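You operate a simulated robot arm through the tools that you are given. There is no shell and no other tool.

You run a simulated two-armed robot. Do the job below in one go: nothing can be reset, and whatever is moved stays where it is left.

## Task
Set the supply cabinet's output to the volts on its feed box, using the wiring meter.
Fine: red probe in Plus, black probe in Minus, feed switch on, turn the output knob; each probe back in the well it came from, the feed left on.
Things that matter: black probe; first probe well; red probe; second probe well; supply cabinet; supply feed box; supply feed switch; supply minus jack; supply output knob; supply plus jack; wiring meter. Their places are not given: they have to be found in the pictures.

Only the result counts: the job must be done as asked and must still hold three seconds after the hand-in. Knocking over, shifting, dropping, spilling or breaking anything else fails it.

## Robot
Two 6-joint arms with two-finger parallel grippers on one trunk that stands fixed in place. Base frame: the origin is at the foot of the trunk, x ahead of it, y to its left, z up. Readings come in m, rad, newtons and seconds.
The left shoulder is at [-0.077, 0.177, 0.832], the right one opposite. With the tool pointing down near the work surface each hand reaches from about 0.1 to 0.74 m from the base axis, measured 20 degrees to its own side. Payload 1.57 kg a hand.
The tool frame of a hand sits at the grasp point between the pads (the TCP): z along the fingers, y along the line on which they close. The tips reach 0.03 m beyond it. The gripper opens to 0.08 m. The fingers are 0.017 m wide and 0.012 m thick; the gripper's body (0.04 by 0.082 m) begins 0.08 m behind the TCP.
Orientation is told as [roll, pitch, yaw] about the base's x, y, z axes, in that order, counted from this pose: with the fingers straight down and closing along the base's y, the tool's x points along the base's -x, its y along +y and its z along -z.

## Interface
- The arms move only by the tool play_rows. It takes "left_moves", "right_moves" or both (then of equal length, played together; a hand with none holds still); each is a list of rows, each an object of numbers (a shift or turn left out is 0, a gripper value left out holds the last): "dx", "dy", "dz": the shift along the tool's x, y, z in m; "ax", "ay", "az": the turn, a rotation vector about the tool's x, y, z in rad. In form: [{"dx": .., "dy": .., "dz": .., "ax": .., "ay": .., "az": ..}, ...]. A call has 1 to 20 rows; each row shifts and turns the commanded pose from where the row before left it, along the tool's axes as they then stand. "left_jaw" and "right_jaw" are, for a hand that has rows, the gripper command, from -1 (fully open) to 1 (shut), values between in proportion, set as the call begins (left out, the last holds). A row lasts 0.2 s, in which the tool goes at most 0.05 m and 0.15 rad; a call with a longer step from one row to the next is refused whole, and so is a gripper value outside its range. Where a pose cannot be reached the arm comes as near as it can. A force on the tool above 40 N (or 10 N above the force at the start of the call, whichever is more), or a blocked arm, ends the call early, and 0.2 s more pass. Each finger travels about 0.072 m/s and halts on what it meets, pressing with about 31 N; the grip force reading is that of the motor and also rises with nothing between the fingers. The clock runs only during rows and for 0.2 s after the last one: add rows that do not move to give the fingers time. It gives the time, the measured TCP pose, the force on the tool (base axes), the opening and the grip force at its end, in the units of the frame above (readings bear some noise), with the torque about the TCP (base axes, N m) and any sound that the robot's microphone picked up.
- Cameras (640 x 400 px; columns grow to the right, rows downward): "scene" is now at [0.0426, -0.0093, 1.5671]; the picture's right is [-0.11, -0.99, 0.00], its down [-0.64, 0.07, -0.76] and it looks along [0.76, -0.08, -0.65] (base axes); focal length 327 px, centre (320, 200). "left" rides on the left gripper at [0.072, 0.007, -0.122] in its tool frame; the picture's right is [-0.09, 1.00, 0.00], its down [-0.84, -0.08, -0.54] and it looks along [-0.54, -0.05, 0.84] (tool axes); focal length 238 px, centre (320, 200). "right" rides on the right gripper at [0.072, -0.007, -0.122] in its tool frame; the picture's right is [0.09, 1.00, 0.00], its down [-0.84, 0.08, -0.54] and it looks along [-0.54, 0.05, 0.84] (tool axes); focal length 238 px, centre (320, 200).
- get_image(camera): a new picture of that camera. No time passes.
- lift_body(by): moves the trunk up (or, below 0, down) by that many m; the arms and the scene camera ride with it, the base frame stays. It gives what a move gives, with no picture.
- pan_tilt(pan, tilt): turns the head with the scene camera to pan (to the left, within 2.496 rad either way) and tilt (down, from -0.506 to 1.204), counted from straight ahead of the robot (the tilt from the chest, where the trunk bows). It gives what a move gives.
- point_at(camera, pixels): for up to 12 pixels [column, row] of the newest picture of that camera ("zoom" is the newest enlarged one), the place [x, y, z] in the base frame of the surface seen there, good to about 0.002 m. No time passes.
- zoom(camera, box): a new picture of the part [left, top, right, bottom] of that camera's present view, enlarged. No time passes.
- finish_job(): hands the job in; it is judged then, once.

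Unless the task says otherwise, let go and move clear before handing in.

The tools are called after "Request:" by a JSON object that holds its "name" and its "arguments". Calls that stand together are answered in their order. play_rows: Moves the arms, as the interface text tells. Its arguments: {"type":"object","properties":{"left_moves":{"type":"array","items":{"type":"object","properties":{"dx":{"type":"number"},"dy":{"type":"number"},"dz":{"type":"number"},"ax":{"type":"number"},"ay":{"type":"number"},"az":{"type":"number"}}}},"left_jaw":{"type":"number"},"right_moves":{"type":"array","items":{"type":"object","properties":{"dx":{"type":"number"},"dy":{"type":"number"},"dz":{"type":"number"},"ax":{"type":"number"},"ay":{"type":"number"},"az":{"type":"number"}}}},"right_jaw":{"type":"number"}},"required":[]} The other tools are called the same way: lift_body (by) moves the trunk up or down; pan_tilt (pan, tilt) turns the head that bears the scene camera; get_image (camera) takes a picture; point_at (camera, pixels) gives the place of the surface under pixels of a picture; zoom (camera, box) takes an enlarged picture of a part of a camera's view; finish_job () hands the job in.

At the start:

```text
clock: 0.0
left_position: [0.3839, 0.1555, 1.2186]
left_tool_rot: [-0.001, 0.0, -0.002]
left_contact_force: [0.1, 0.5, -0.6]
left_ft_torque: [0.04, 0.01, 0.01]
left_grip_width: 0.0798
left_grip_force: 0.1
right_position: [0.4974, -0.173, 1.1273]
right_tool_rot: [-0.001, 0.0, 0.001]
right_contact_force: [0.7, 0.3, 0.7]
right_ft_torque: [0.0, 0.01, -0.01]
right_grip_width: 0.0799
right_grip_force: 0.1
trunk travel left (down, up): [-0.275, 0.053]
head pan, tilt (commanded): [-0.108, 0.703]
```

scene: 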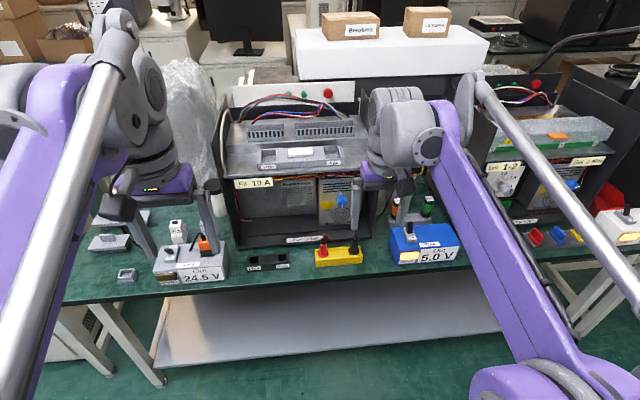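
right: 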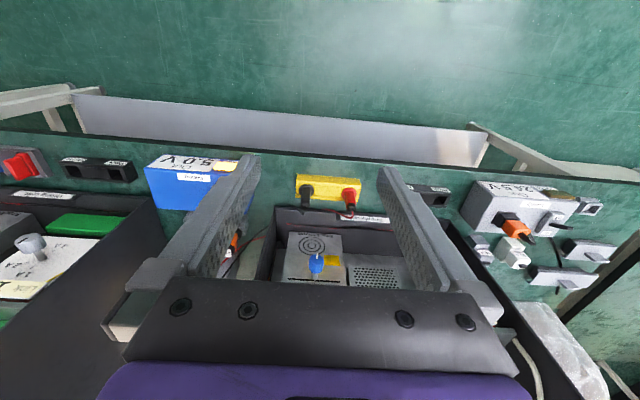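
left: 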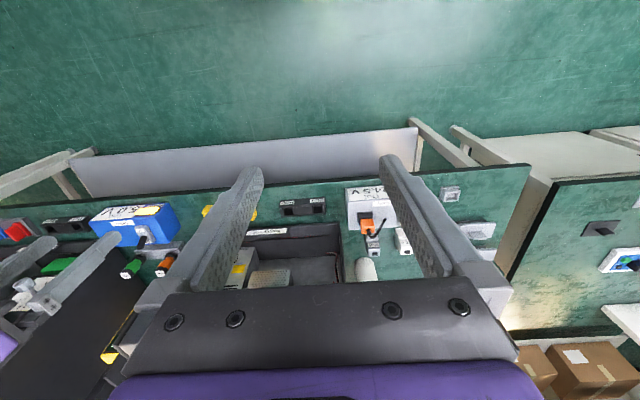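

The scene shows a grey feed box reading 24.5 V at about (190,265), a blue box reading 5.0 V at (425,245), a yellow probe holder at (338,255), and a cabinet around (300,180). I'll zoom in to see the details before moving.

Request:
{"name": "zoom", "arguments": {"camera": "scene", "box": [220, 80, 400, 280]}}

Request:
{"name": "zoom", "arguments": {"camera": "scene", "box": [80, 190, 260, 300]}}

Request:
{"name": "zoom", "arguments": {"camera": "scene", "box": [300, 180, 480, 290]}}

Request:
{"name": "zoom", "arguments": {"camera": "scene", "box": [460, 70, 640, 260]}}

Request:
{"name": "zoom", "arguments": {"camera": "right", "box": [0, 120, 320, 320]}}

Request:
{"name": "zoom", "arguments": {"camera": "right", "box": [230, 150, 470, 300]}}

```text
2.00 times, centred on (310, 180) of scene
```

zoom: 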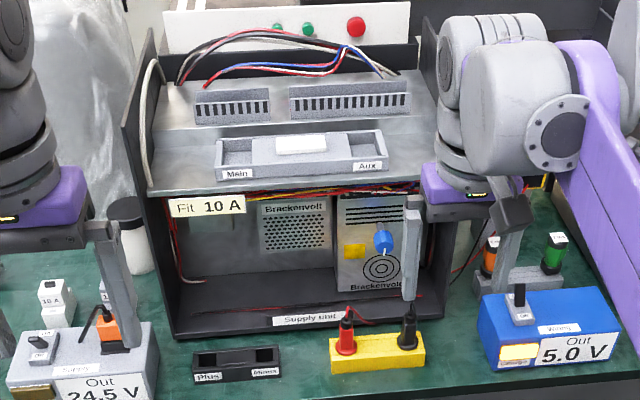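

```text
3.56 times, centred on (170, 245) of scene
```

zoom: 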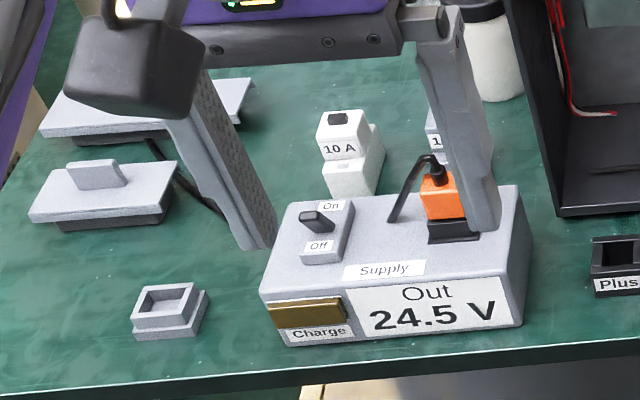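

```text
3.56 times, centred on (390, 235) of scene
```

zoom: 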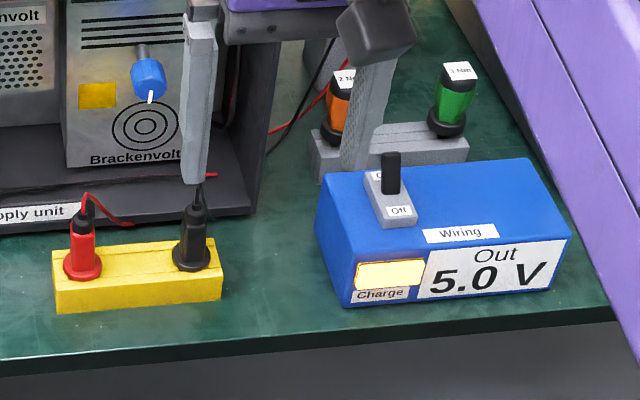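

```text
2.11 times, centred on (550, 165) of scene
```

zoom: 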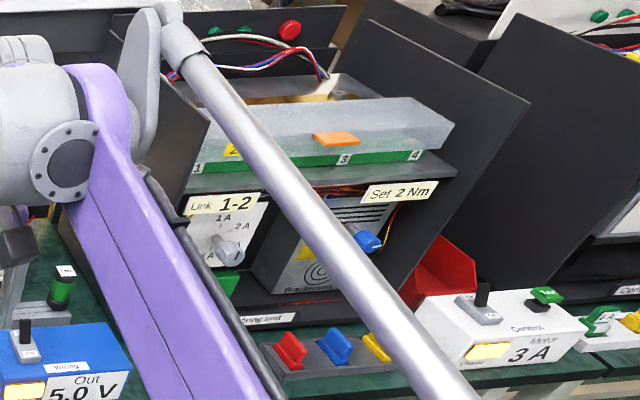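

```text
2.00 times, centred on (160, 220) of right
```

zoom: 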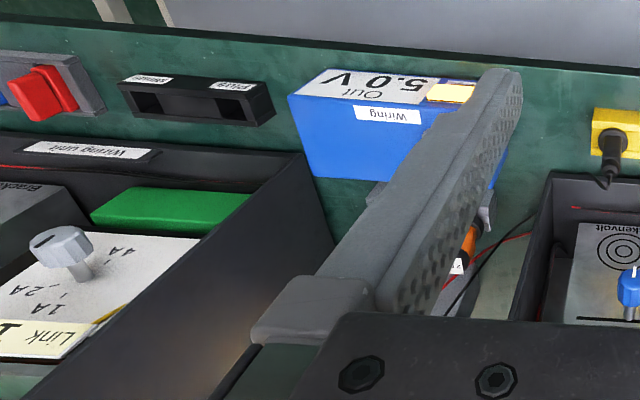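

```text
2.67 times, centred on (350, 225) of right
```

zoom: 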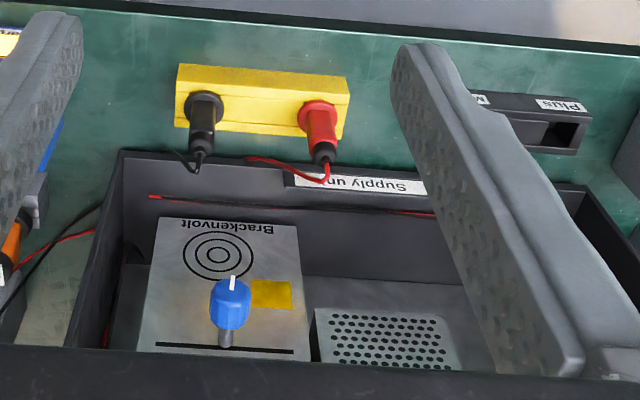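

The supply unit is the left cabinet: "Supply unit" label, Plus/Minus jack block at (268,262), feed box 24.5 V with its switch, yellow probe holder and blue knob. Next I'll measure the positions and look for the meter.

Request:
{"name": "get_image", "arguments": {"camera": "scene"}}

Request:
{"name": "point_at", "arguments": {"camera": "scene", "pixels": [[322, 250], [354, 250], [338, 262], [255, 259], [282, 256], [171, 250], [342, 202], [190, 275], [330, 210], [425, 256], [240, 280], [300, 160]]}}

Request:
{"name": "get_image", "arguments": {"camera": "right"}}

Request:
{"name": "point_at", "arguments": {"camera": "right", "pixels": [[307, 190], [350, 195], [316, 262], [325, 182], [430, 192], [316, 244], [300, 250], [375, 275], [230, 245], [540, 200], [515, 225], [440, 200]]}}

```text
taken
```

scene: 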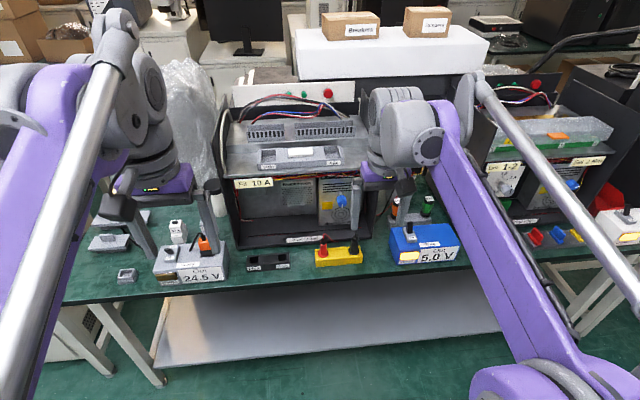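

```text
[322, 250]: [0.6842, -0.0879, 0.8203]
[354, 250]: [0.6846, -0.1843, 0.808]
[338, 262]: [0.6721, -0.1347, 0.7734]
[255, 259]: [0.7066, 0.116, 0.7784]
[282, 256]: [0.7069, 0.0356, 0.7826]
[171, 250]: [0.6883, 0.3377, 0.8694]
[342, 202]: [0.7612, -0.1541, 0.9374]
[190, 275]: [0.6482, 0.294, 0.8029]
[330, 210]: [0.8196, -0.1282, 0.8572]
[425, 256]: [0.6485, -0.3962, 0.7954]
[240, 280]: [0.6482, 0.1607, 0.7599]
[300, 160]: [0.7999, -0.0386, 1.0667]
```

```text
taken
```

right: 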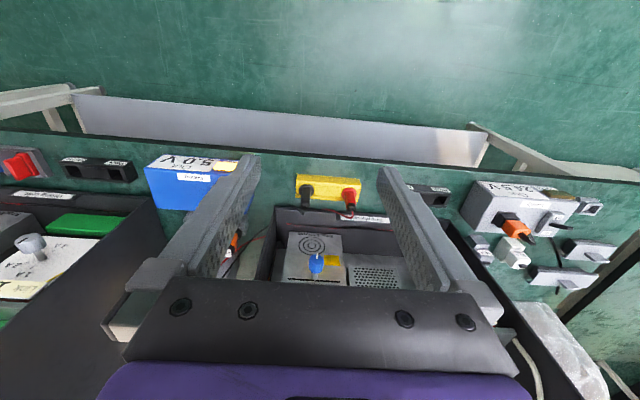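

```text
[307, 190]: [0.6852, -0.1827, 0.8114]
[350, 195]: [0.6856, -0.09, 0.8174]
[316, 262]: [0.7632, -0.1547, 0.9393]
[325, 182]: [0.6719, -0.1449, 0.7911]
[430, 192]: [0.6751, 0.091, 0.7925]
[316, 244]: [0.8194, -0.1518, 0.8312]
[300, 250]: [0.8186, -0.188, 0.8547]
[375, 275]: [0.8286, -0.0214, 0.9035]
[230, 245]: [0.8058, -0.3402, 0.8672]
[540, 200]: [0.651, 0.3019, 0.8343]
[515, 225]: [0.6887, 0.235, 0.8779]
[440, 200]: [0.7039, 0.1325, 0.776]
```

Table top is at z≈0.76; red probe (0.685,-0.088), black probe (0.685,-0.183), knob (0.763,-0.155,0.94). I have not found the meter, so I'll pull the right arm back and outwards to clear the view.

Request:
{"name": "play_rows", "arguments": {"right_moves": [{"dx": 0.03, "dy": -0.02, "dz": -0.015}, {"dx": 0.03, "dy": -0.02, "dz": -0.015}, {"dx": 0.03, "dy": -0.02, "dz": -0.015}, {"dx": 0.03, "dy": -0.02, "dz": -0.015}, {"dx": 0.03, "dy": -0.02}, {"dx": 0.03, "dy": -0.02}, {"dx": 0.03, "dy": -0.02}], "left_moves": [{"dx": 0.02, "dy": 0.02}, {"dx": 0.02, "dy": 0.02}, {"dx": 0.02, "dy": 0.02}, {"dx": 0.02, "dy": 0.02}, {"dx": 0.02, "dy": 0.02}, {"dx": 0.0, "dy": 0.02}, {"dx": 0.0, "dy": 0.02}]}}

Request:
{"name": "get_image", "arguments": {"camera": "scene"}}

```text
clock: 1.6
left_position: [0.2827, 0.2964, 1.2173]
left_tool_rot: [0.001, 0.0, 0.001]
left_contact_force: [0.1, 0.4, -0.2]
left_ft_torque: [-0.02, -0.02, -0.05]
left_grip_width: 0.0799
left_grip_force: 0.0
right_position: [0.2867, -0.3129, 1.1854]
right_tool_rot: [0.0, -0.002, 0.002]
right_contact_force: [0.0, 0.1, -0.6]
right_ft_torque: [-0.02, 0.0, 0.03]
right_grip_width: 0.0798
right_grip_force: 0.0
trunk travel left (down, up): [-0.275, 0.053]
head pan, tilt (commanded): [-0.108, 0.703]
```

```text
taken
```

scene: 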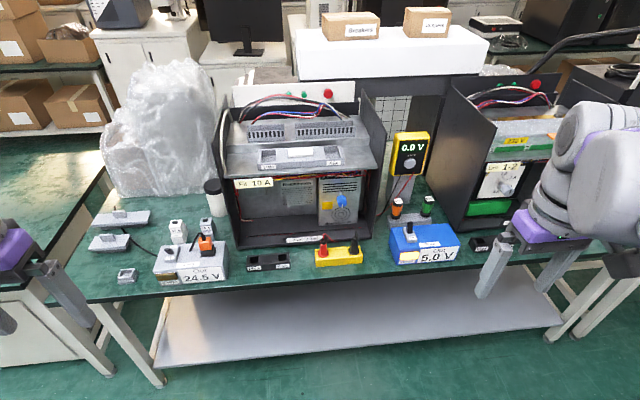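

The meter is now visible at (410,150), reading 0.0 V, between the two cabinets. I'll zoom in on the meter, the cabinet, the jack block and the feed box.

Request:
{"name": "zoom", "arguments": {"camera": "scene", "box": [370, 120, 450, 200]}}

Request:
{"name": "zoom", "arguments": {"camera": "scene", "box": [225, 160, 385, 280]}}

Request:
{"name": "zoom", "arguments": {"camera": "scene", "box": [140, 200, 300, 300]}}

Request:
{"name": "zoom", "arguments": {"camera": "scene", "box": [290, 210, 390, 280]}}

```text
5.00 times, centred on (410, 160) of scene
```

zoom: 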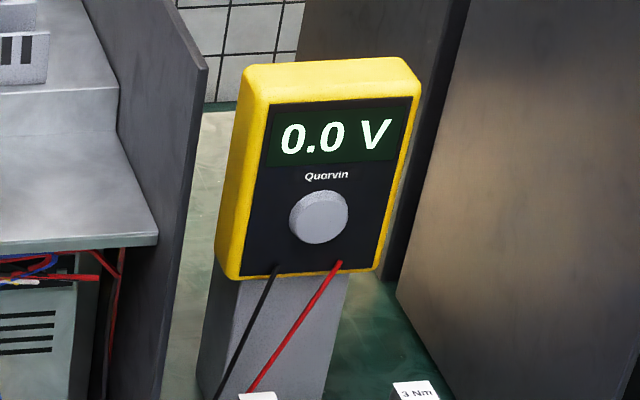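

```text
3.33 times, centred on (305, 220) of scene
```

zoom: 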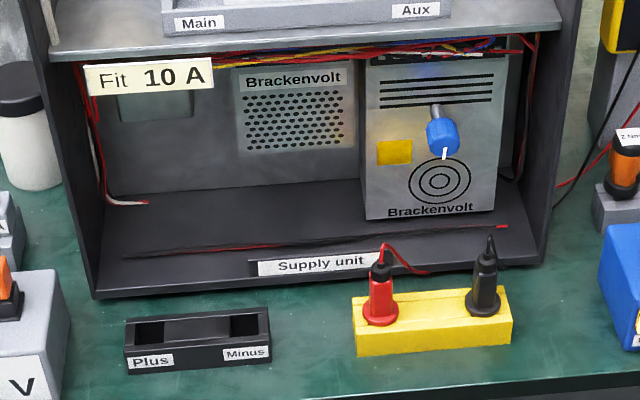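

```text
4.00 times, centred on (220, 250) of scene
```

zoom: 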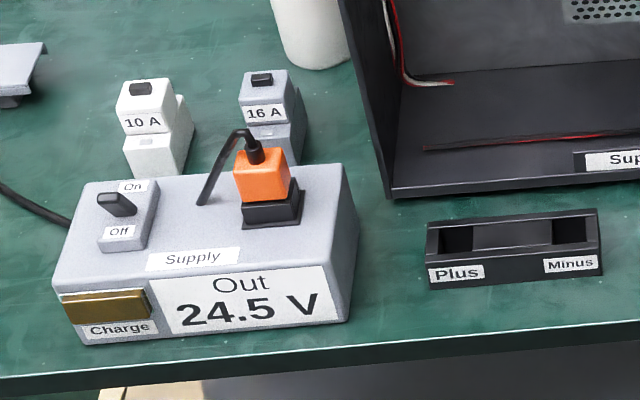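

```text
5.71 times, centred on (340, 245) of scene
```

zoom: 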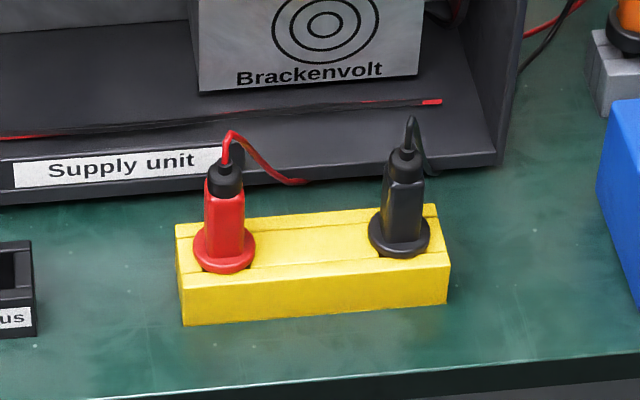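

The meter reads 0.0 V, the feed's charge lamp is dark, and the jack block's Plus is on the left with Minus on the right. I'll bring both hand cameras closer to the feed box switch and to the probes and jacks, staying high and short of the cabinet.

Request:
{"name": "play_rows", "arguments": {"left_moves": [{"dx": -0.028, "dy": 0.003, "dz": 0.022}, {"dx": -0.028, "dy": 0.003, "dz": 0.022}, {"dx": -0.028, "dy": 0.003, "dz": 0.022}, {"dx": -0.028, "dy": 0.003, "dz": 0.022}, {"dx": -0.028, "dy": 0.003, "dz": 0.022}, {"dx": -0.028, "dy": 0.003, "dz": 0.022}], "right_moves": [{"dx": -0.027, "dy": 0.035, "dz": 0.0175}, {"dx": -0.027, "dy": 0.035, "dz": 0.0175}, {"dx": -0.027, "dy": 0.035, "dz": 0.0175}, {"dx": -0.027, "dy": 0.035, "dz": 0.0175}, {"dx": -0.027, "dy": 0.035, "dz": 0.0175}, {"dx": -0.027, "dy": 0.035, "dz": 0.0175}]}}

Request:
{"name": "get_image", "arguments": {"camera": "left"}}

Request:
{"name": "get_image", "arguments": {"camera": "right"}}

```text
clock: 3.0
left_position: [0.4532, 0.3136, 1.0881]
left_tool_rot: [0.0, 0.003, 0.001]
left_contact_force: [0.6, -0.2, 0.5]
left_ft_torque: [0.0, 0.02, 0.0]
left_grip_width: 0.0798
left_grip_force: 0.1
right_position: [0.4471, -0.103, 1.08]
right_tool_rot: [-0.002, 0.003, -0.002]
right_contact_force: [0.6, 0.2, 0.6]
right_ft_torque: [0.01, -0.02, 0.03]
right_grip_width: 0.0802
right_grip_force: 0.1
trunk travel left (down, up): [-0.275, 0.053]
head pan, tilt (commanded): [-0.108, 0.703]
```

```text
taken
```

left: 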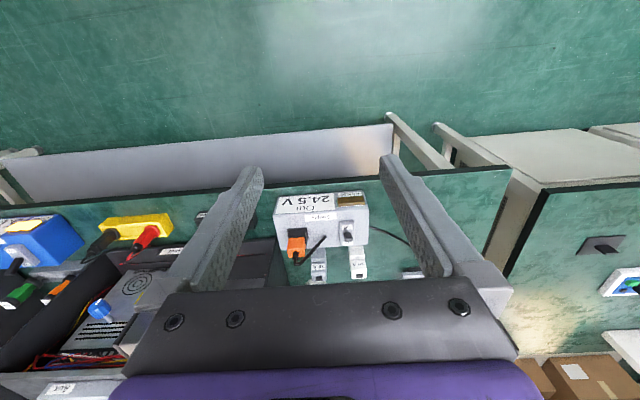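

```text
taken
```

right: 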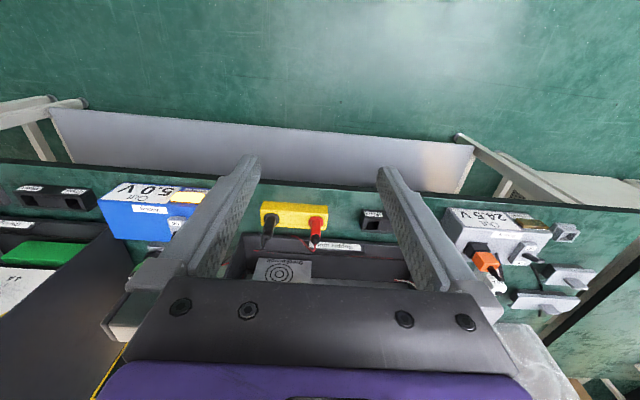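

The left camera sees the feed box at (325,222) with its switch at (348,235), and the right camera sees the probe block at (293,218). I'll zoom in on each of these.

Request:
{"name": "zoom", "arguments": {"camera": "left", "box": [265, 185, 385, 285]}}

Request:
{"name": "zoom", "arguments": {"camera": "right", "box": [240, 190, 420, 290]}}

Request:
{"name": "zoom", "arguments": {"camera": "scene", "box": [150, 230, 240, 290]}}

Request:
{"name": "zoom", "arguments": {"camera": "left", "box": [60, 190, 260, 320]}}

```text
4.00 times, centred on (325, 235) of left
```

zoom: 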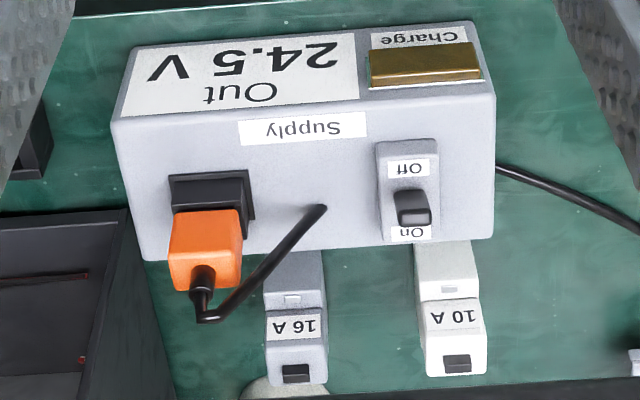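

```text
3.56 times, centred on (330, 240) of right
```

zoom: 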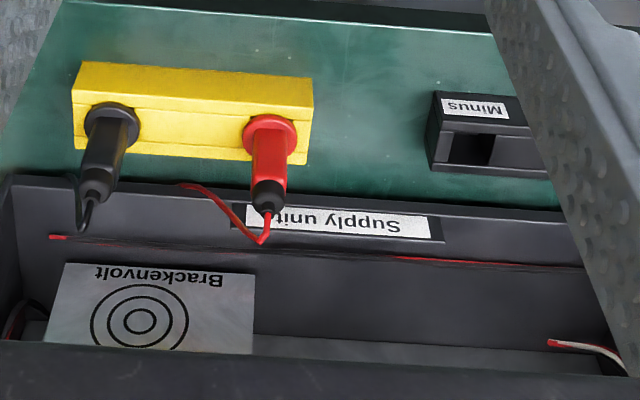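

```text
6.67 times, centred on (195, 260) of scene
```

zoom: 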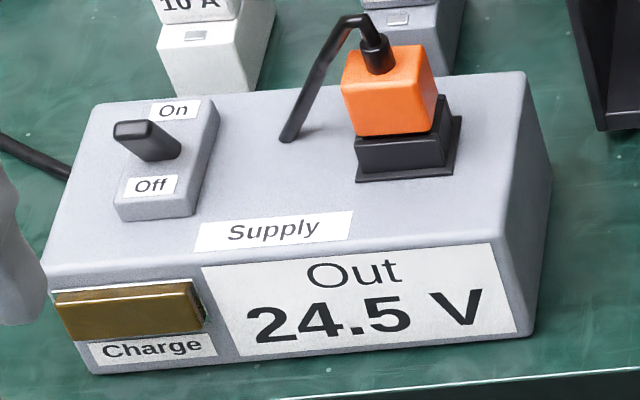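

```text
3.08 times, centred on (160, 255) of left
```

zoom: 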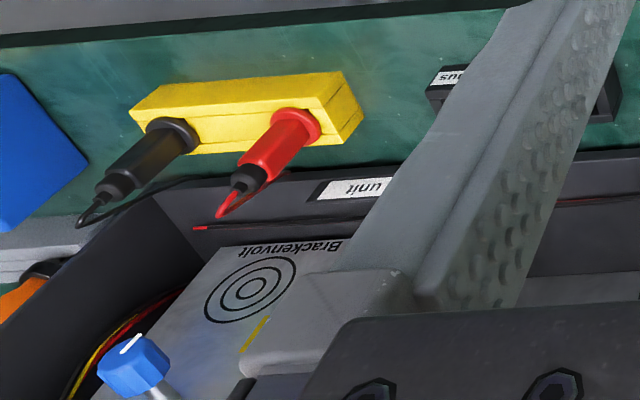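

The supply lever leans toward the camera, i.e. the Off side, and the On side is the far (+x) end; the blue box's lever leans away and its lamp is lit. I'll measure the lever, probes and jacks more precisely.

Request:
{"name": "zoom", "arguments": {"camera": "left", "box": [325, 215, 375, 250]}}

Request:
{"name": "point_at", "arguments": {"camera": "zoom", "pixels": [[320, 200], [300, 240], [250, 150], [350, 150], [220, 350], [380, 350], [300, 320], [300, 290], [270, 60], [340, 60], [290, 220], [310, 250]]}}

Request:
{"name": "zoom", "arguments": {"camera": "scene", "box": [150, 235, 195, 265]}}

Request:
{"name": "point_at", "arguments": {"camera": "zoom", "pixels": [[300, 170], [270, 150], [330, 200], [240, 140], [355, 215], [250, 250], [380, 120], [300, 270]]}}

```text
11.43 times, centred on (350, 232) of left
```

zoom: 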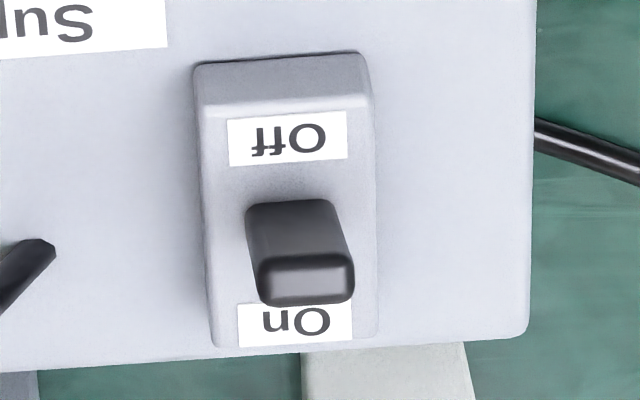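

```text
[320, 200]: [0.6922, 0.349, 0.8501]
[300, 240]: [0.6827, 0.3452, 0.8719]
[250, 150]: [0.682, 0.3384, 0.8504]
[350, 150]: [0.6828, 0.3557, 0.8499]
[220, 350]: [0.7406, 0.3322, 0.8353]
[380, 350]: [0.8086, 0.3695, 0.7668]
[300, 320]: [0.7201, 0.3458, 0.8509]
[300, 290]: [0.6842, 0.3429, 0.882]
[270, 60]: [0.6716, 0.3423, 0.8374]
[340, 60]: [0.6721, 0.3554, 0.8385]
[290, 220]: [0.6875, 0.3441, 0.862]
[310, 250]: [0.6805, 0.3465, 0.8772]
```

```text
13.33 times, centred on (172, 250) of scene
```

zoom: 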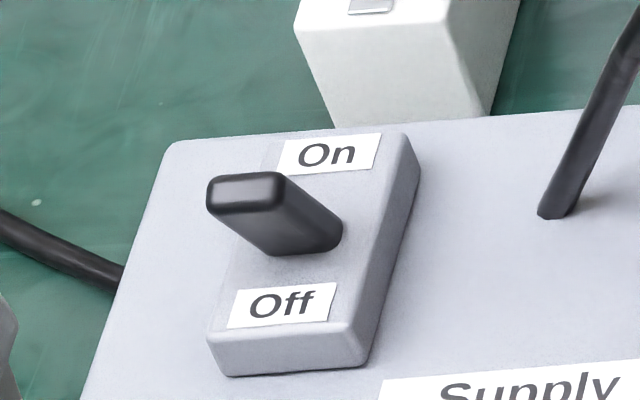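

```text
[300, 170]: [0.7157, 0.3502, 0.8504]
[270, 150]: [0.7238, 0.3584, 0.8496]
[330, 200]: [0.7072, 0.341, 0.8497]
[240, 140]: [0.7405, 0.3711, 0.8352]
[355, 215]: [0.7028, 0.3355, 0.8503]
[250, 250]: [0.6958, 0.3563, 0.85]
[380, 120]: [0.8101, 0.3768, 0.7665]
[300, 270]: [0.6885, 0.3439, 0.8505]
```

The lever leans to the Off side with base at about (0.695,0.346,0.85) and tip at (0.681,0.345,0.882). Now I'll measure the jack block and probes.

Request:
{"name": "zoom", "arguments": {"camera": "scene", "box": [243, 245, 293, 277]}}

Request:
{"name": "point_at", "arguments": {"camera": "zoom", "pixels": [[130, 150], [180, 150], [320, 130], [440, 110], [500, 110], [130, 120], [530, 90], [190, 200], [500, 170], [155, 160], [470, 130], [320, 100]]}}

Request:
{"name": "zoom", "arguments": {"camera": "scene", "box": [310, 228, 370, 270]}}

Request:
{"name": "point_at", "arguments": {"camera": "zoom", "pixels": [[130, 130], [130, 180], [130, 215], [130, 80], [465, 110], [465, 160], [465, 205], [465, 70], [300, 220], [300, 180], [70, 200], [560, 170]]}}

```text
12.50 times, centred on (268, 261) of scene
```

zoom: 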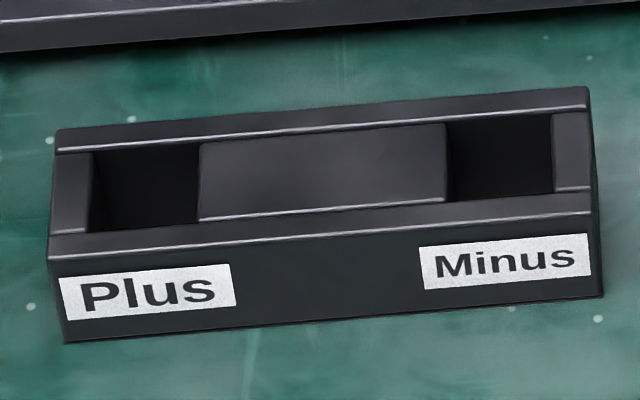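

```text
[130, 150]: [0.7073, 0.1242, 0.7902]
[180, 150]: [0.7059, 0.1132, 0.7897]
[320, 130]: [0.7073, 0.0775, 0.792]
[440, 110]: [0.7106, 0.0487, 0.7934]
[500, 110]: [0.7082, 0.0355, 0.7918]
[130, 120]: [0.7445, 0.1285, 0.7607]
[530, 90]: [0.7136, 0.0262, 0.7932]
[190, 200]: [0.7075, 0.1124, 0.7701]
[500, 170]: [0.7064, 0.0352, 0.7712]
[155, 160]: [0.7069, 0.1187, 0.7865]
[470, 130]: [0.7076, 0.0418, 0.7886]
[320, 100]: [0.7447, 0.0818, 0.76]
```

```text
9.52 times, centred on (340, 249) of scene
```

zoom: 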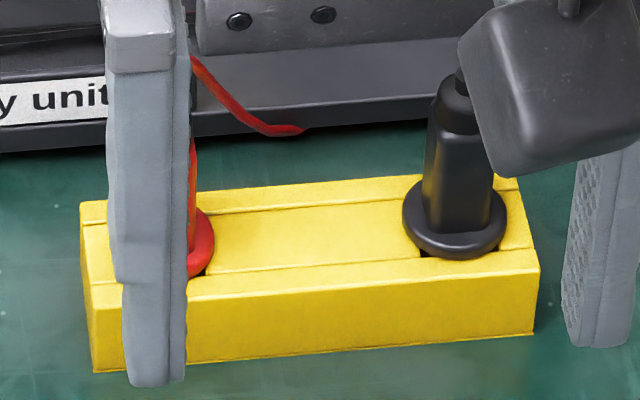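

```text
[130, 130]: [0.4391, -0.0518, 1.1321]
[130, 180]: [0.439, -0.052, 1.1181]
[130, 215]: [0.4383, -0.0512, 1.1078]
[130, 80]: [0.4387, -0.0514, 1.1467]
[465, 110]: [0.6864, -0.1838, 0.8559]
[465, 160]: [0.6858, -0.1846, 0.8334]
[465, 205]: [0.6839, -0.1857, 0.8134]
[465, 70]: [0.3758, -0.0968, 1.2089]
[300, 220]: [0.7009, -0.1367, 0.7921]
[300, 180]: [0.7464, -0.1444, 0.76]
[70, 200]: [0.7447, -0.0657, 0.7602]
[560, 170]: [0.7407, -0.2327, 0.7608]
```

The jack block's holes are at about y=0.120 (Plus) and y=0.035 (Minus), with the back inner wall at x=0.707. Next I'll use the right camera for a tighter measurement of the probes and holes.

Request:
{"name": "zoom", "arguments": {"camera": "right", "box": [255, 200, 335, 250]}}

Request:
{"name": "point_at", "arguments": {"camera": "zoom", "pixels": [[485, 230], [490, 290], [500, 330], [485, 145], [110, 225], [80, 290], [60, 350], [120, 150], [300, 110], [300, 40], [300, 150], [485, 190]]}}

Request:
{"name": "zoom", "arguments": {"camera": "scene", "box": [243, 245, 293, 277]}}

Request:
{"name": "point_at", "arguments": {"camera": "zoom", "pixels": [[70, 190], [85, 190], [150, 237], [150, 250], [150, 225], [500, 205], [500, 215], [560, 150], [580, 150], [320, 170], [215, 190], [435, 160]]}}

```text
8.00 times, centred on (295, 225) of right
```

zoom: 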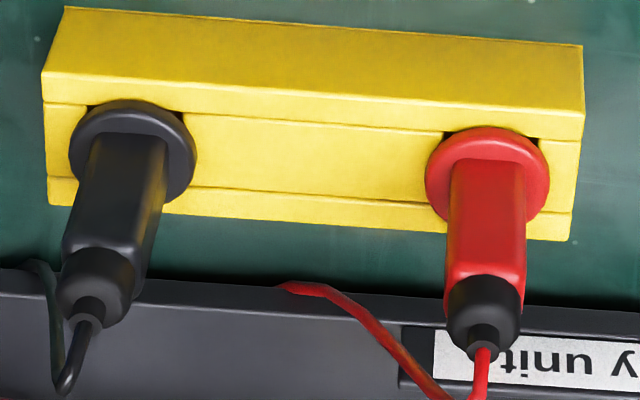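

```text
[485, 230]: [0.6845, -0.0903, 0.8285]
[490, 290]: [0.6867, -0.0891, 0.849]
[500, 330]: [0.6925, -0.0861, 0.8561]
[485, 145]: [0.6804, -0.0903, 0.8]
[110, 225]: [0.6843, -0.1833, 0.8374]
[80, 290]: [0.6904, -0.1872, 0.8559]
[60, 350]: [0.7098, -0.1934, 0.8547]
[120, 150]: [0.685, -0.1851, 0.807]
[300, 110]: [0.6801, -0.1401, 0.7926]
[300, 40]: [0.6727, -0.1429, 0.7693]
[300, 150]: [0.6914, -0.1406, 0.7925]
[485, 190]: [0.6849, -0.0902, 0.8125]
```

```text
12.50 times, centred on (268, 261) of scene
```

zoom: 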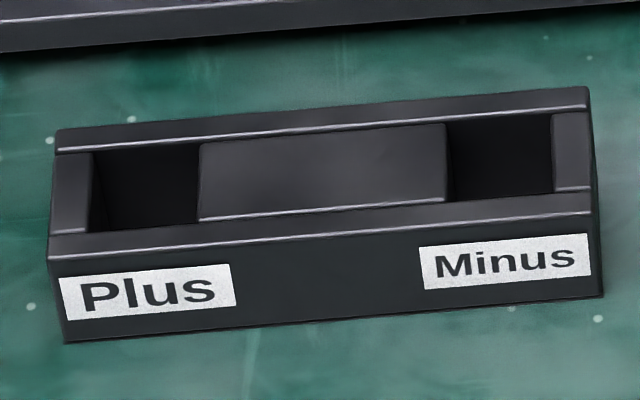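

```text
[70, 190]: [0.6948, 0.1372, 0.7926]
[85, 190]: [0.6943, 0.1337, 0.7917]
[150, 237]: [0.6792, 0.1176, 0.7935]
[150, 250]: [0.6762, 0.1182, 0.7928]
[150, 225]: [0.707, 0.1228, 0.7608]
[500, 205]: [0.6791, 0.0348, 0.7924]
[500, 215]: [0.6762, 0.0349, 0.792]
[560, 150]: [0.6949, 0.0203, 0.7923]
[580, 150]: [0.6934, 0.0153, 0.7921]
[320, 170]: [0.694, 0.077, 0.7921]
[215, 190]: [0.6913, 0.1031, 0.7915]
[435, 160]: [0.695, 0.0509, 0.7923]
```

The probe axes are at about (0.695,-0.090) and (0.695,-0.184), bodies ~20 mm square from z 0.80 to 0.85; the Plus hole centre is (0.694,0.1195) and Minus (0.694,0.035), all block tops at z 0.7925. I'll pull the right hand clear and pitch the left hand forward for more reach.

Request:
{"name": "play_rows", "arguments": {"right_moves": [{"dx": 0.021, "dy": -0.035, "dz": -0.01}, {"dx": 0.021, "dy": -0.035, "dz": -0.01}, {"dx": 0.021, "dy": -0.035, "dz": -0.01}, {"dx": 0.021, "dy": -0.035, "dz": -0.01}, {"dx": 0.021, "dy": -0.035, "dz": -0.01}, {"dx": 0.021, "dy": -0.035, "dz": -0.01}, {"dx": 0.021, "dy": -0.035, "dz": -0.01}], "left_moves": [{"ay": -0.0857}, {"ay": -0.0857}, {"ay": -0.0857}, {"ay": -0.0857}, {"ay": -0.0857}, {"ay": -0.0857}, {"ay": -0.0857}]}}

Request:
{"name": "get_image", "arguments": {"camera": "scene"}}

```text
clock: 4.6
left_position: [0.4508, 0.3119, 1.0861]
left_tool_rot: [-0.002, -0.602, -0.002]
left_contact_force: [0.7, -0.7, -0.6]
left_ft_torque: [0.02, -0.01, -0.02]
left_grip_width: 0.08
left_grip_force: 0.1
right_position: [0.2991, -0.3496, 1.1532]
right_tool_rot: [0.0, -0.001, 0.001]
right_contact_force: [-0.1, -0.5, 0.4]
right_ft_torque: [0.02, -0.03, 0.01]
right_grip_width: 0.0798
right_grip_force: 0.1
trunk travel left (down, up): [-0.275, 0.053]
head pan, tilt (commanded): [-0.108, 0.703]
```

```text
taken
```

scene: 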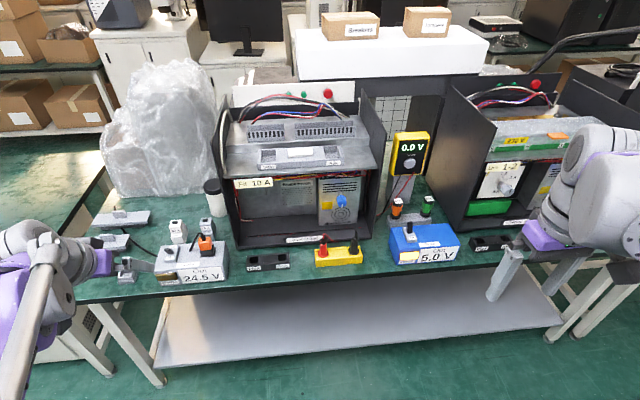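

The view is clear and the left pitch of -0.6 was reached. I'll measure the knob and the cabinet's shelf edge and side walls while nothing is in the way.

Request:
{"name": "zoom", "arguments": {"camera": "scene", "box": [310, 160, 390, 210]}}

Request:
{"name": "point_at", "arguments": {"camera": "scene", "pixels": [[300, 176], [232, 182], [365, 168], [300, 170], [372, 160], [380, 200], [372, 225], [300, 236], [230, 248], [375, 237], [362, 205], [322, 215]]}}

Request:
{"name": "point_at", "arguments": {"camera": "zoom", "pixels": [[235, 320], [260, 315], [280, 310], [255, 345], [265, 350], [250, 290], [240, 270], [245, 340], [270, 330], [180, 120], [100, 130], [420, 200]]}}

```text
8.00 times, centred on (350, 185) of scene
```

zoom: 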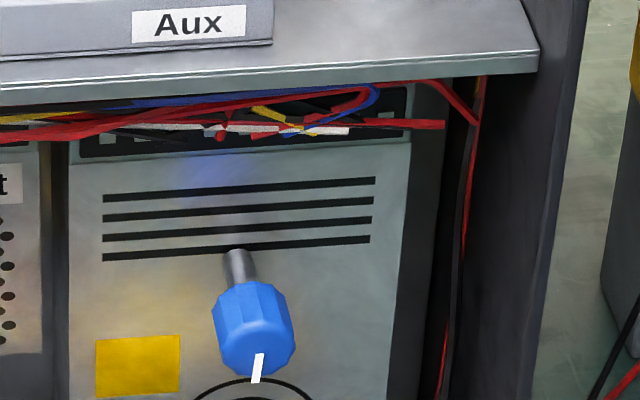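

```text
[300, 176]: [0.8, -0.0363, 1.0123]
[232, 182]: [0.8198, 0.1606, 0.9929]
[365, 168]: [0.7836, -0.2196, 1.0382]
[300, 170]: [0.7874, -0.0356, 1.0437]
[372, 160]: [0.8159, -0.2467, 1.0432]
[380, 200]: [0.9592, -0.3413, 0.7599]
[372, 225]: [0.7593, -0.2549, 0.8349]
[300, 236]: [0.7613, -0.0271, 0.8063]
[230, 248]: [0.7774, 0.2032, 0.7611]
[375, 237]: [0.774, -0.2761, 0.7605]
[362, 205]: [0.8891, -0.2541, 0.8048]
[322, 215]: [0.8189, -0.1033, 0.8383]
```

```text
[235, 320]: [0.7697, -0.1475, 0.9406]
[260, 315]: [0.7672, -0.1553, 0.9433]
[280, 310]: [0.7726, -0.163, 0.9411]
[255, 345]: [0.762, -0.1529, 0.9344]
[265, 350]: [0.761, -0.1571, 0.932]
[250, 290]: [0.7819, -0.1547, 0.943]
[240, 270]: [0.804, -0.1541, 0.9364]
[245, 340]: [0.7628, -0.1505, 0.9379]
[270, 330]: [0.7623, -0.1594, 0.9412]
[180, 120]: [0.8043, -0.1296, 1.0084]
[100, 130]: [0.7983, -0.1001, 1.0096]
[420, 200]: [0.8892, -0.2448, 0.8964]
```

Knob: front face x≈0.762, axis y≈-0.154, z≈0.930, about 29 mm across; shelf edge is at x≈0.787, z≈1.04, so it's reachable from the front. Now I'll bring the left hand to a pre-grasp above and in front of the red probe.

Request:
{"name": "play_rows", "arguments": {"left_moves": [{"dx": -0.00743, "dy": -0.0402, "dz": 0.01552}, {"dx": -0.00743, "dy": -0.0402, "dz": 0.01552}, {"dx": -0.00743, "dy": -0.0402, "dz": 0.01552}, {"dx": -0.00743, "dy": -0.0402, "dz": 0.01552}, {"dx": -0.00743, "dy": -0.0402, "dz": 0.01552}, {"dx": -0.00743, "dy": -0.0402, "dz": 0.01552}, {"dx": -0.00743, "dy": -0.0402, "dz": 0.01552}, {"dx": -0.00743, "dy": -0.0402, "dz": 0.01552}, {"dx": -0.00743, "dy": -0.0402, "dz": 0.01552}, {"dx": -0.00743, "dy": -0.0402, "dz": 0.01552}, {}]}}

Request:
{"name": "get_image", "arguments": {"camera": "scene"}}

Request:
{"name": "get_image", "arguments": {"camera": "left"}}

```text
clock: 7.0
left_position: [0.599, -0.0892, 0.9984]
left_tool_rot: [-0.001, -0.602, -0.001]
left_contact_force: [-0.6, -0.5, -0.1]
left_ft_torque: [-0.01, 0.01, -0.05]
left_grip_width: 0.08
left_grip_force: 0.1
right_position: [0.2996, -0.3479, 1.1533]
right_tool_rot: [0.001, -0.002, 0.002]
right_contact_force: [0.0, -0.1, -0.5]
right_ft_torque: [-0.02, 0.0, 0.02]
right_grip_width: 0.0798
right_grip_force: 0.0
trunk travel left (down, up): [-0.275, 0.053]
head pan, tilt (commanded): [-0.108, 0.703]
```

```text
taken
```

scene: 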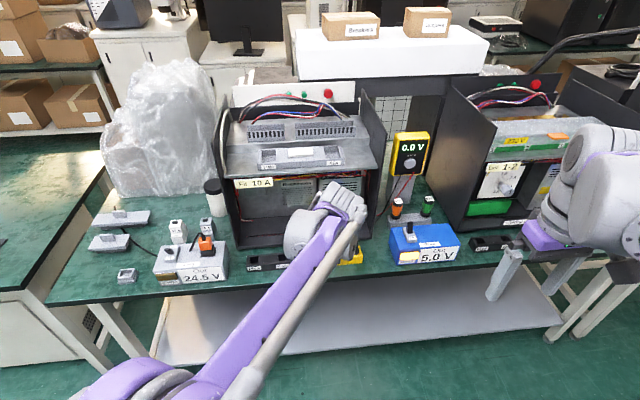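

```text
taken
```

left: 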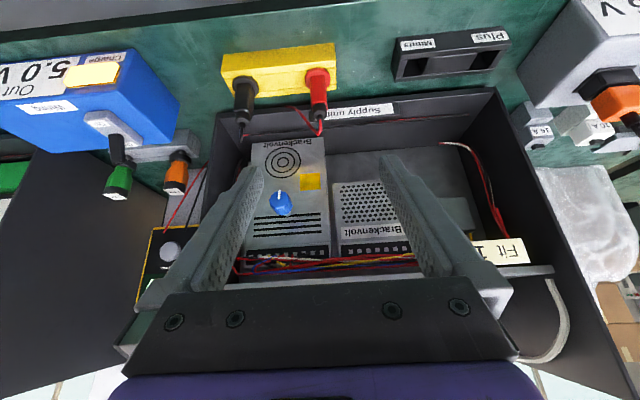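

The left hand reached its pre-grasp cleanly, and the red probe shows at (317,90) in the left picture, close to its centre column. I'll check the probe's position from this camera before descending.

Request:
{"name": "zoom", "arguments": {"camera": "left", "box": [270, 50, 350, 140]}}

Request:
{"name": "point_at", "arguments": {"camera": "left", "pixels": [[317, 80], [308, 85], [327, 85], [318, 95], [318, 108], [318, 73], [245, 85], [245, 95], [300, 60], [403, 65], [482, 58], [445, 60]]}}

```text
4.44 times, centred on (310, 95) of left
```

zoom: 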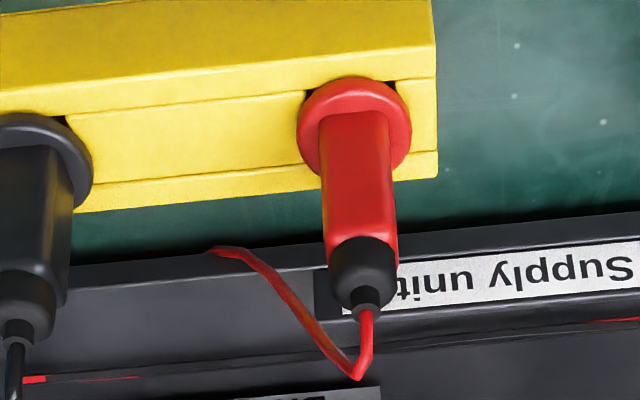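

```text
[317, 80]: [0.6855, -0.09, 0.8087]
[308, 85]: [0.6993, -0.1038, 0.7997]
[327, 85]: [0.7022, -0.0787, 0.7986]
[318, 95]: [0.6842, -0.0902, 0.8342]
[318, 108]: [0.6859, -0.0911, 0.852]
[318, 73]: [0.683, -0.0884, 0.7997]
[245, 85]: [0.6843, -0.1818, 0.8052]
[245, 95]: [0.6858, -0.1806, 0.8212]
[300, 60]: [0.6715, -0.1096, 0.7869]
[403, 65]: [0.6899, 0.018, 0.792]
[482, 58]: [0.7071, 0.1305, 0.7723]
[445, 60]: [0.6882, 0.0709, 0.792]
```

The red probe's axis reads y≈-0.090 and x≈0.695 (front face 0.685). I'll descend along the tool axis to straddle it with the TCP at z≈0.836.

Request:
{"name": "play_rows", "arguments": {"left_moves": [{"dx": 0.003, "dy": -0.0005, "dz": 0.035}, {"dx": 0.003, "dy": -0.0005, "dz": 0.035}, {"dx": 0.003, "dz": 0.035}, {"dx": 0.003, "dz": 0.03}, {"dz": 0.025}, {"dz": 0.02}, {"dz": 0.008}, {}], "left_jaw": -1}}

Request:
{"name": "get_image", "arguments": {"camera": "left"}}

Request:
{"name": "zoom", "arguments": {"camera": "scene", "box": [270, 180, 400, 280]}}

```text
clock: 8.8
left_position: [0.6933, -0.09, 0.8393]
left_tool_rot: [0.0, -0.599, 0.0]
left_contact_force: [0.7, 0.4, -0.5]
left_ft_torque: [0.04, 0.02, 0.0]
left_grip_width: 0.0797
left_grip_force: 0.0
right_position: [0.3003, -0.3487, 1.1533]
right_tool_rot: [-0.001, 0.001, 0.002]
right_contact_force: [-0.1, -0.2, -0.3]
right_ft_torque: [0.03, 0.02, 0.01]
right_grip_width: 0.0801
right_grip_force: 0.0
trunk travel left (down, up): [-0.275, 0.053]
head pan, tilt (commanded): [-0.108, 0.703]
```

```text
taken
```

left: 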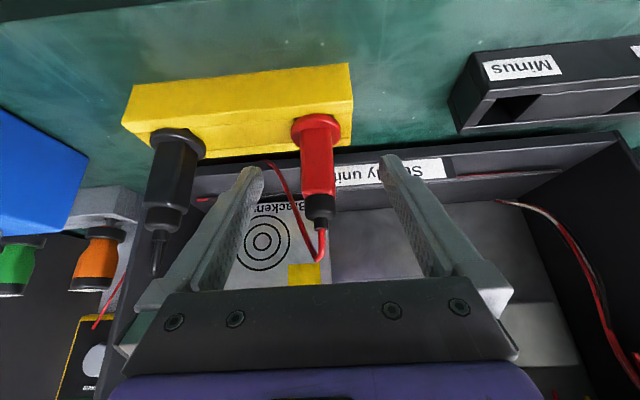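

```text
4.00 times, centred on (335, 230) of scene
```

zoom: 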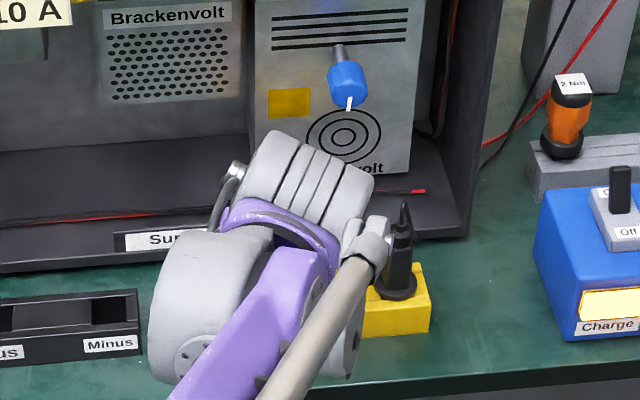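

The red probe stands between the fingers, close to the grasp point at (320,192). Closing the left gripper.

Request:
{"name": "play_rows", "arguments": {"left_moves": [{}, {}, {}, {}, {}], "left_jaw": 1}}

Request:
{"name": "get_image", "arguments": {"camera": "left"}}

```text
clock: 10.0
left_position: [0.693, -0.0895, 0.8385]
left_tool_rot: [-0.001, -0.601, 0.0]
left_contact_force: [-0.2, -0.3, 0.8]
left_ft_torque: [-0.03, 0.0, 0.01]
left_grip_width: 0.0191
left_grip_force: 31.4
right_position: [0.3012, -0.3491, 1.1528]
right_tool_rot: [-0.001, 0.0, 0.0]
right_contact_force: [0.0, 0.7, 1.1]
right_ft_torque: [0.0, -0.01, 0.01]
right_grip_width: 0.0799
right_grip_force: 0.1
trunk travel left (down, up): [-0.275, 0.053]
head pan, tilt (commanded): [-0.108, 0.703]
```

```text
taken
```

left: 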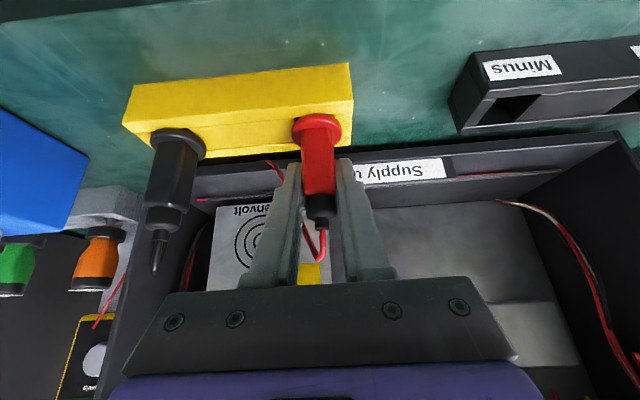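

The left hand holds the red probe (opening 19 mm, 31 N, no side force). I'll lift it straight up 60 mm.

Request:
{"name": "play_rows", "arguments": {"left_moves": [{"dx": -0.00565, "dz": -0.00825}, {"dx": -0.00565, "dz": -0.00825}, {"dx": -0.00565, "dz": -0.00825}, {"dx": -0.00565, "dz": -0.00825}, {"dx": -0.00565, "dz": -0.00825}, {"dx": -0.00565, "dz": -0.00825}, {}]}}

Request:
{"name": "get_image", "arguments": {"camera": "left"}}

Request:
{"name": "zoom", "arguments": {"camera": "scene", "box": [270, 180, 400, 280]}}

```text
clock: 11.6
left_position: [0.6955, -0.0918, 0.8963]
left_tool_rot: [0.0, -0.6, -0.001]
left_contact_force: [0.0, 0.7, 0.0]
left_ft_torque: [-0.02, 0.02, 0.02]
left_grip_width: 0.0191
left_grip_force: 31.2
right_position: [0.3013, -0.3489, 1.1535]
right_tool_rot: [0.001, 0.001, 0.0]
right_contact_force: [-0.7, 0.2, 0.3]
right_ft_torque: [-0.03, 0.0, -0.04]
right_grip_width: 0.0801
right_grip_force: 0.1
trunk travel left (down, up): [-0.275, 0.053]
head pan, tilt (commanded): [-0.108, 0.703]
```

```text
taken
```

left: 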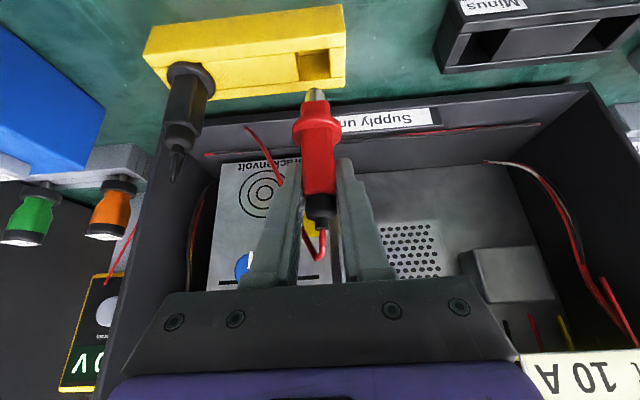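

```text
4.00 times, centred on (335, 230) of scene
```

zoom: 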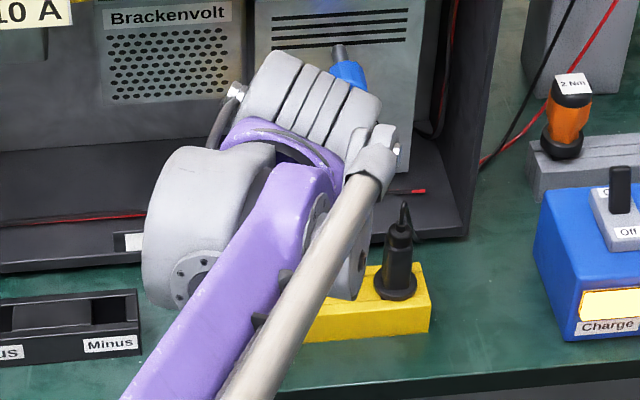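

The probe came out of the well, and its plug and tip are visible at (316,95). I'll zoom in on it and measure the tip offset and the empty well.

Request:
{"name": "zoom", "arguments": {"camera": "left", "box": [265, 30, 365, 130]}}

Request:
{"name": "point_at", "arguments": {"camera": "zoom", "pixels": [[320, 260], [325, 300], [325, 360], [280, 340], [375, 340], [280, 140], [380, 130], [325, 90], [330, 175], [270, 190], [390, 170], [325, 390]]}}

```text
4.00 times, centred on (315, 80) of left
```

zoom: 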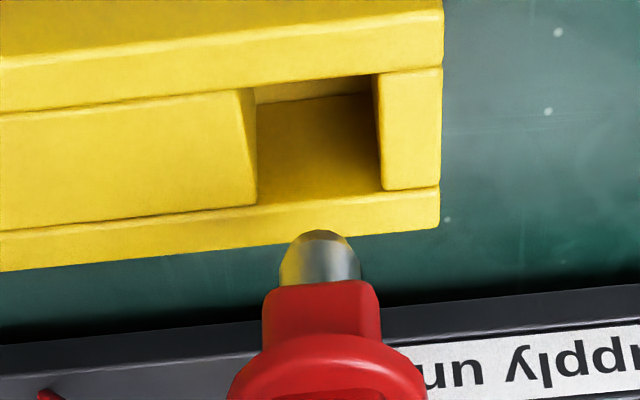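

```text
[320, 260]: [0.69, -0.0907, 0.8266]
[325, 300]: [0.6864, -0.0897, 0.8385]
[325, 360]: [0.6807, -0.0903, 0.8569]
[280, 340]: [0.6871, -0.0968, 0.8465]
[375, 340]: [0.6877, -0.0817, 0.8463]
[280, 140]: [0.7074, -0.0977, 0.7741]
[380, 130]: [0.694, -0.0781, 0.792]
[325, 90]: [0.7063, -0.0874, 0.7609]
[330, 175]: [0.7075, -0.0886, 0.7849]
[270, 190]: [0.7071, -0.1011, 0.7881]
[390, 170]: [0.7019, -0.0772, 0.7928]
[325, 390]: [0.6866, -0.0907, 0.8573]
```

The plug is about 18.6 mm square with a cone tip and the holes are 25 mm, so there is about 3 mm of clearance each way. I'll carry it sideways 0.2095 m over the Plus hole.

Request:
{"name": "play_rows", "arguments": {"left_moves": [{"dy": 0.0349}, {"dy": 0.0349}, {"dy": 0.0349}, {"dy": 0.0349}, {"dy": 0.0349}, {"dy": 0.035}, {}, {}]}}

Request:
{"name": "get_image", "arguments": {"camera": "left"}}

Request:
{"name": "zoom", "arguments": {"camera": "left", "box": [265, 30, 365, 130]}}

Request:
{"name": "zoom", "arguments": {"camera": "scene", "box": [210, 200, 310, 280]}}

```text
clock: 13.4
left_position: [0.6981, 0.1205, 0.9002]
left_tool_rot: [-0.001, -0.6, 0.0]
left_contact_force: [-0.2, -0.1, -0.9]
left_ft_torque: [-0.03, 0.02, 0.01]
left_grip_width: 0.0193
left_grip_force: 31.0
right_position: [0.3008, -0.3483, 1.1526]
right_tool_rot: [-0.001, 0.0, -0.002]
right_contact_force: [0.0, -1.0, 0.2]
right_ft_torque: [0.01, 0.02, -0.05]
right_grip_width: 0.0802
right_grip_force: 0.2
trunk travel left (down, up): [-0.275, 0.053]
head pan, tilt (commanded): [-0.108, 0.703]
```

```text
taken
```

left: 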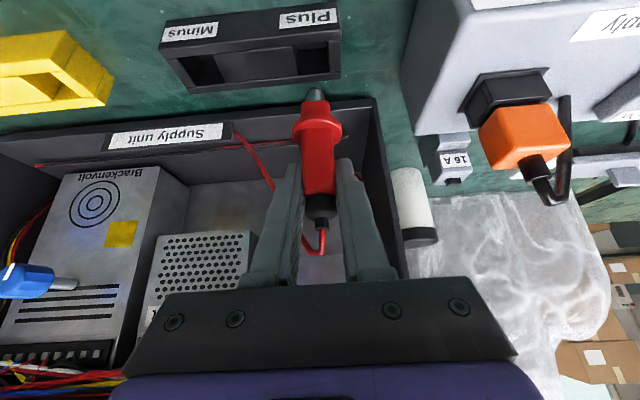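

```text
4.00 times, centred on (315, 80) of left
```

zoom: 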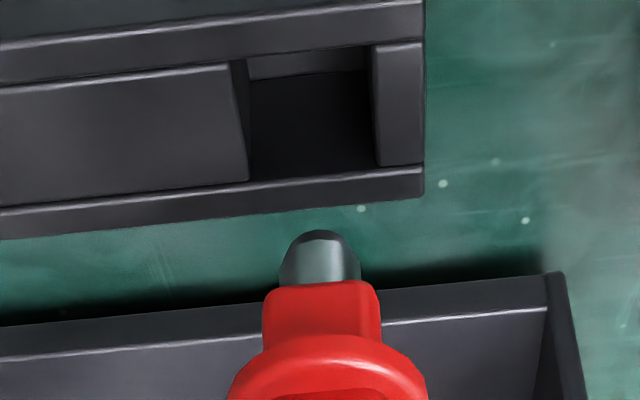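

```text
5.00 times, centred on (260, 240) of scene
```

zoom: 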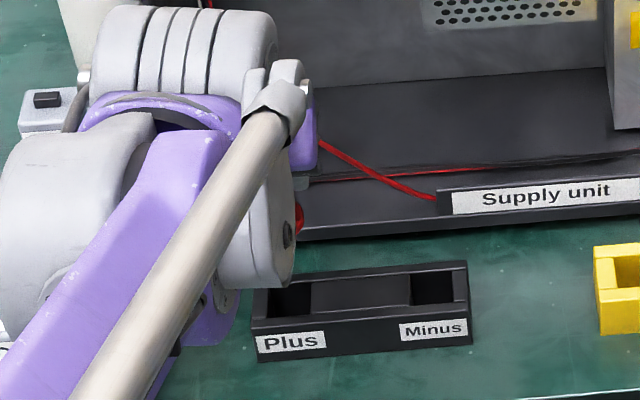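

The plug hangs over the Plus hole, but the hole appears slightly higher in the picture than the well did, so the hand may be a few mm too far forward. I'll measure both.

Request:
{"name": "zoom", "arguments": {"camera": "left", "box": [265, 30, 365, 130]}}

Request:
{"name": "point_at", "arguments": {"camera": "zoom", "pixels": [[320, 260], [325, 300], [280, 340], [375, 340], [240, 190], [300, 195], [380, 180], [300, 40], [360, 35], [235, 100], [385, 100], [325, 120]]}}

```text
4.00 times, centred on (315, 80) of left
```

zoom: 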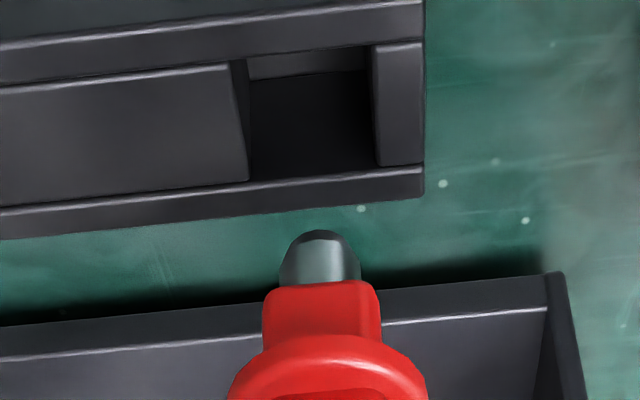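

```text
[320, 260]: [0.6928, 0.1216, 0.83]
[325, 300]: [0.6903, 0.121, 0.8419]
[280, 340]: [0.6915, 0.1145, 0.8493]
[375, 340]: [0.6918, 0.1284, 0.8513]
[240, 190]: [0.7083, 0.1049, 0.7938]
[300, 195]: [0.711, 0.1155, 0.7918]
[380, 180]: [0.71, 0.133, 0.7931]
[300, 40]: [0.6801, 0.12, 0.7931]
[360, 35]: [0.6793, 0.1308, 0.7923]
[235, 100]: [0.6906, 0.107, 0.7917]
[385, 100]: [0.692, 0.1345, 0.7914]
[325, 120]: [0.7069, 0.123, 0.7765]
```

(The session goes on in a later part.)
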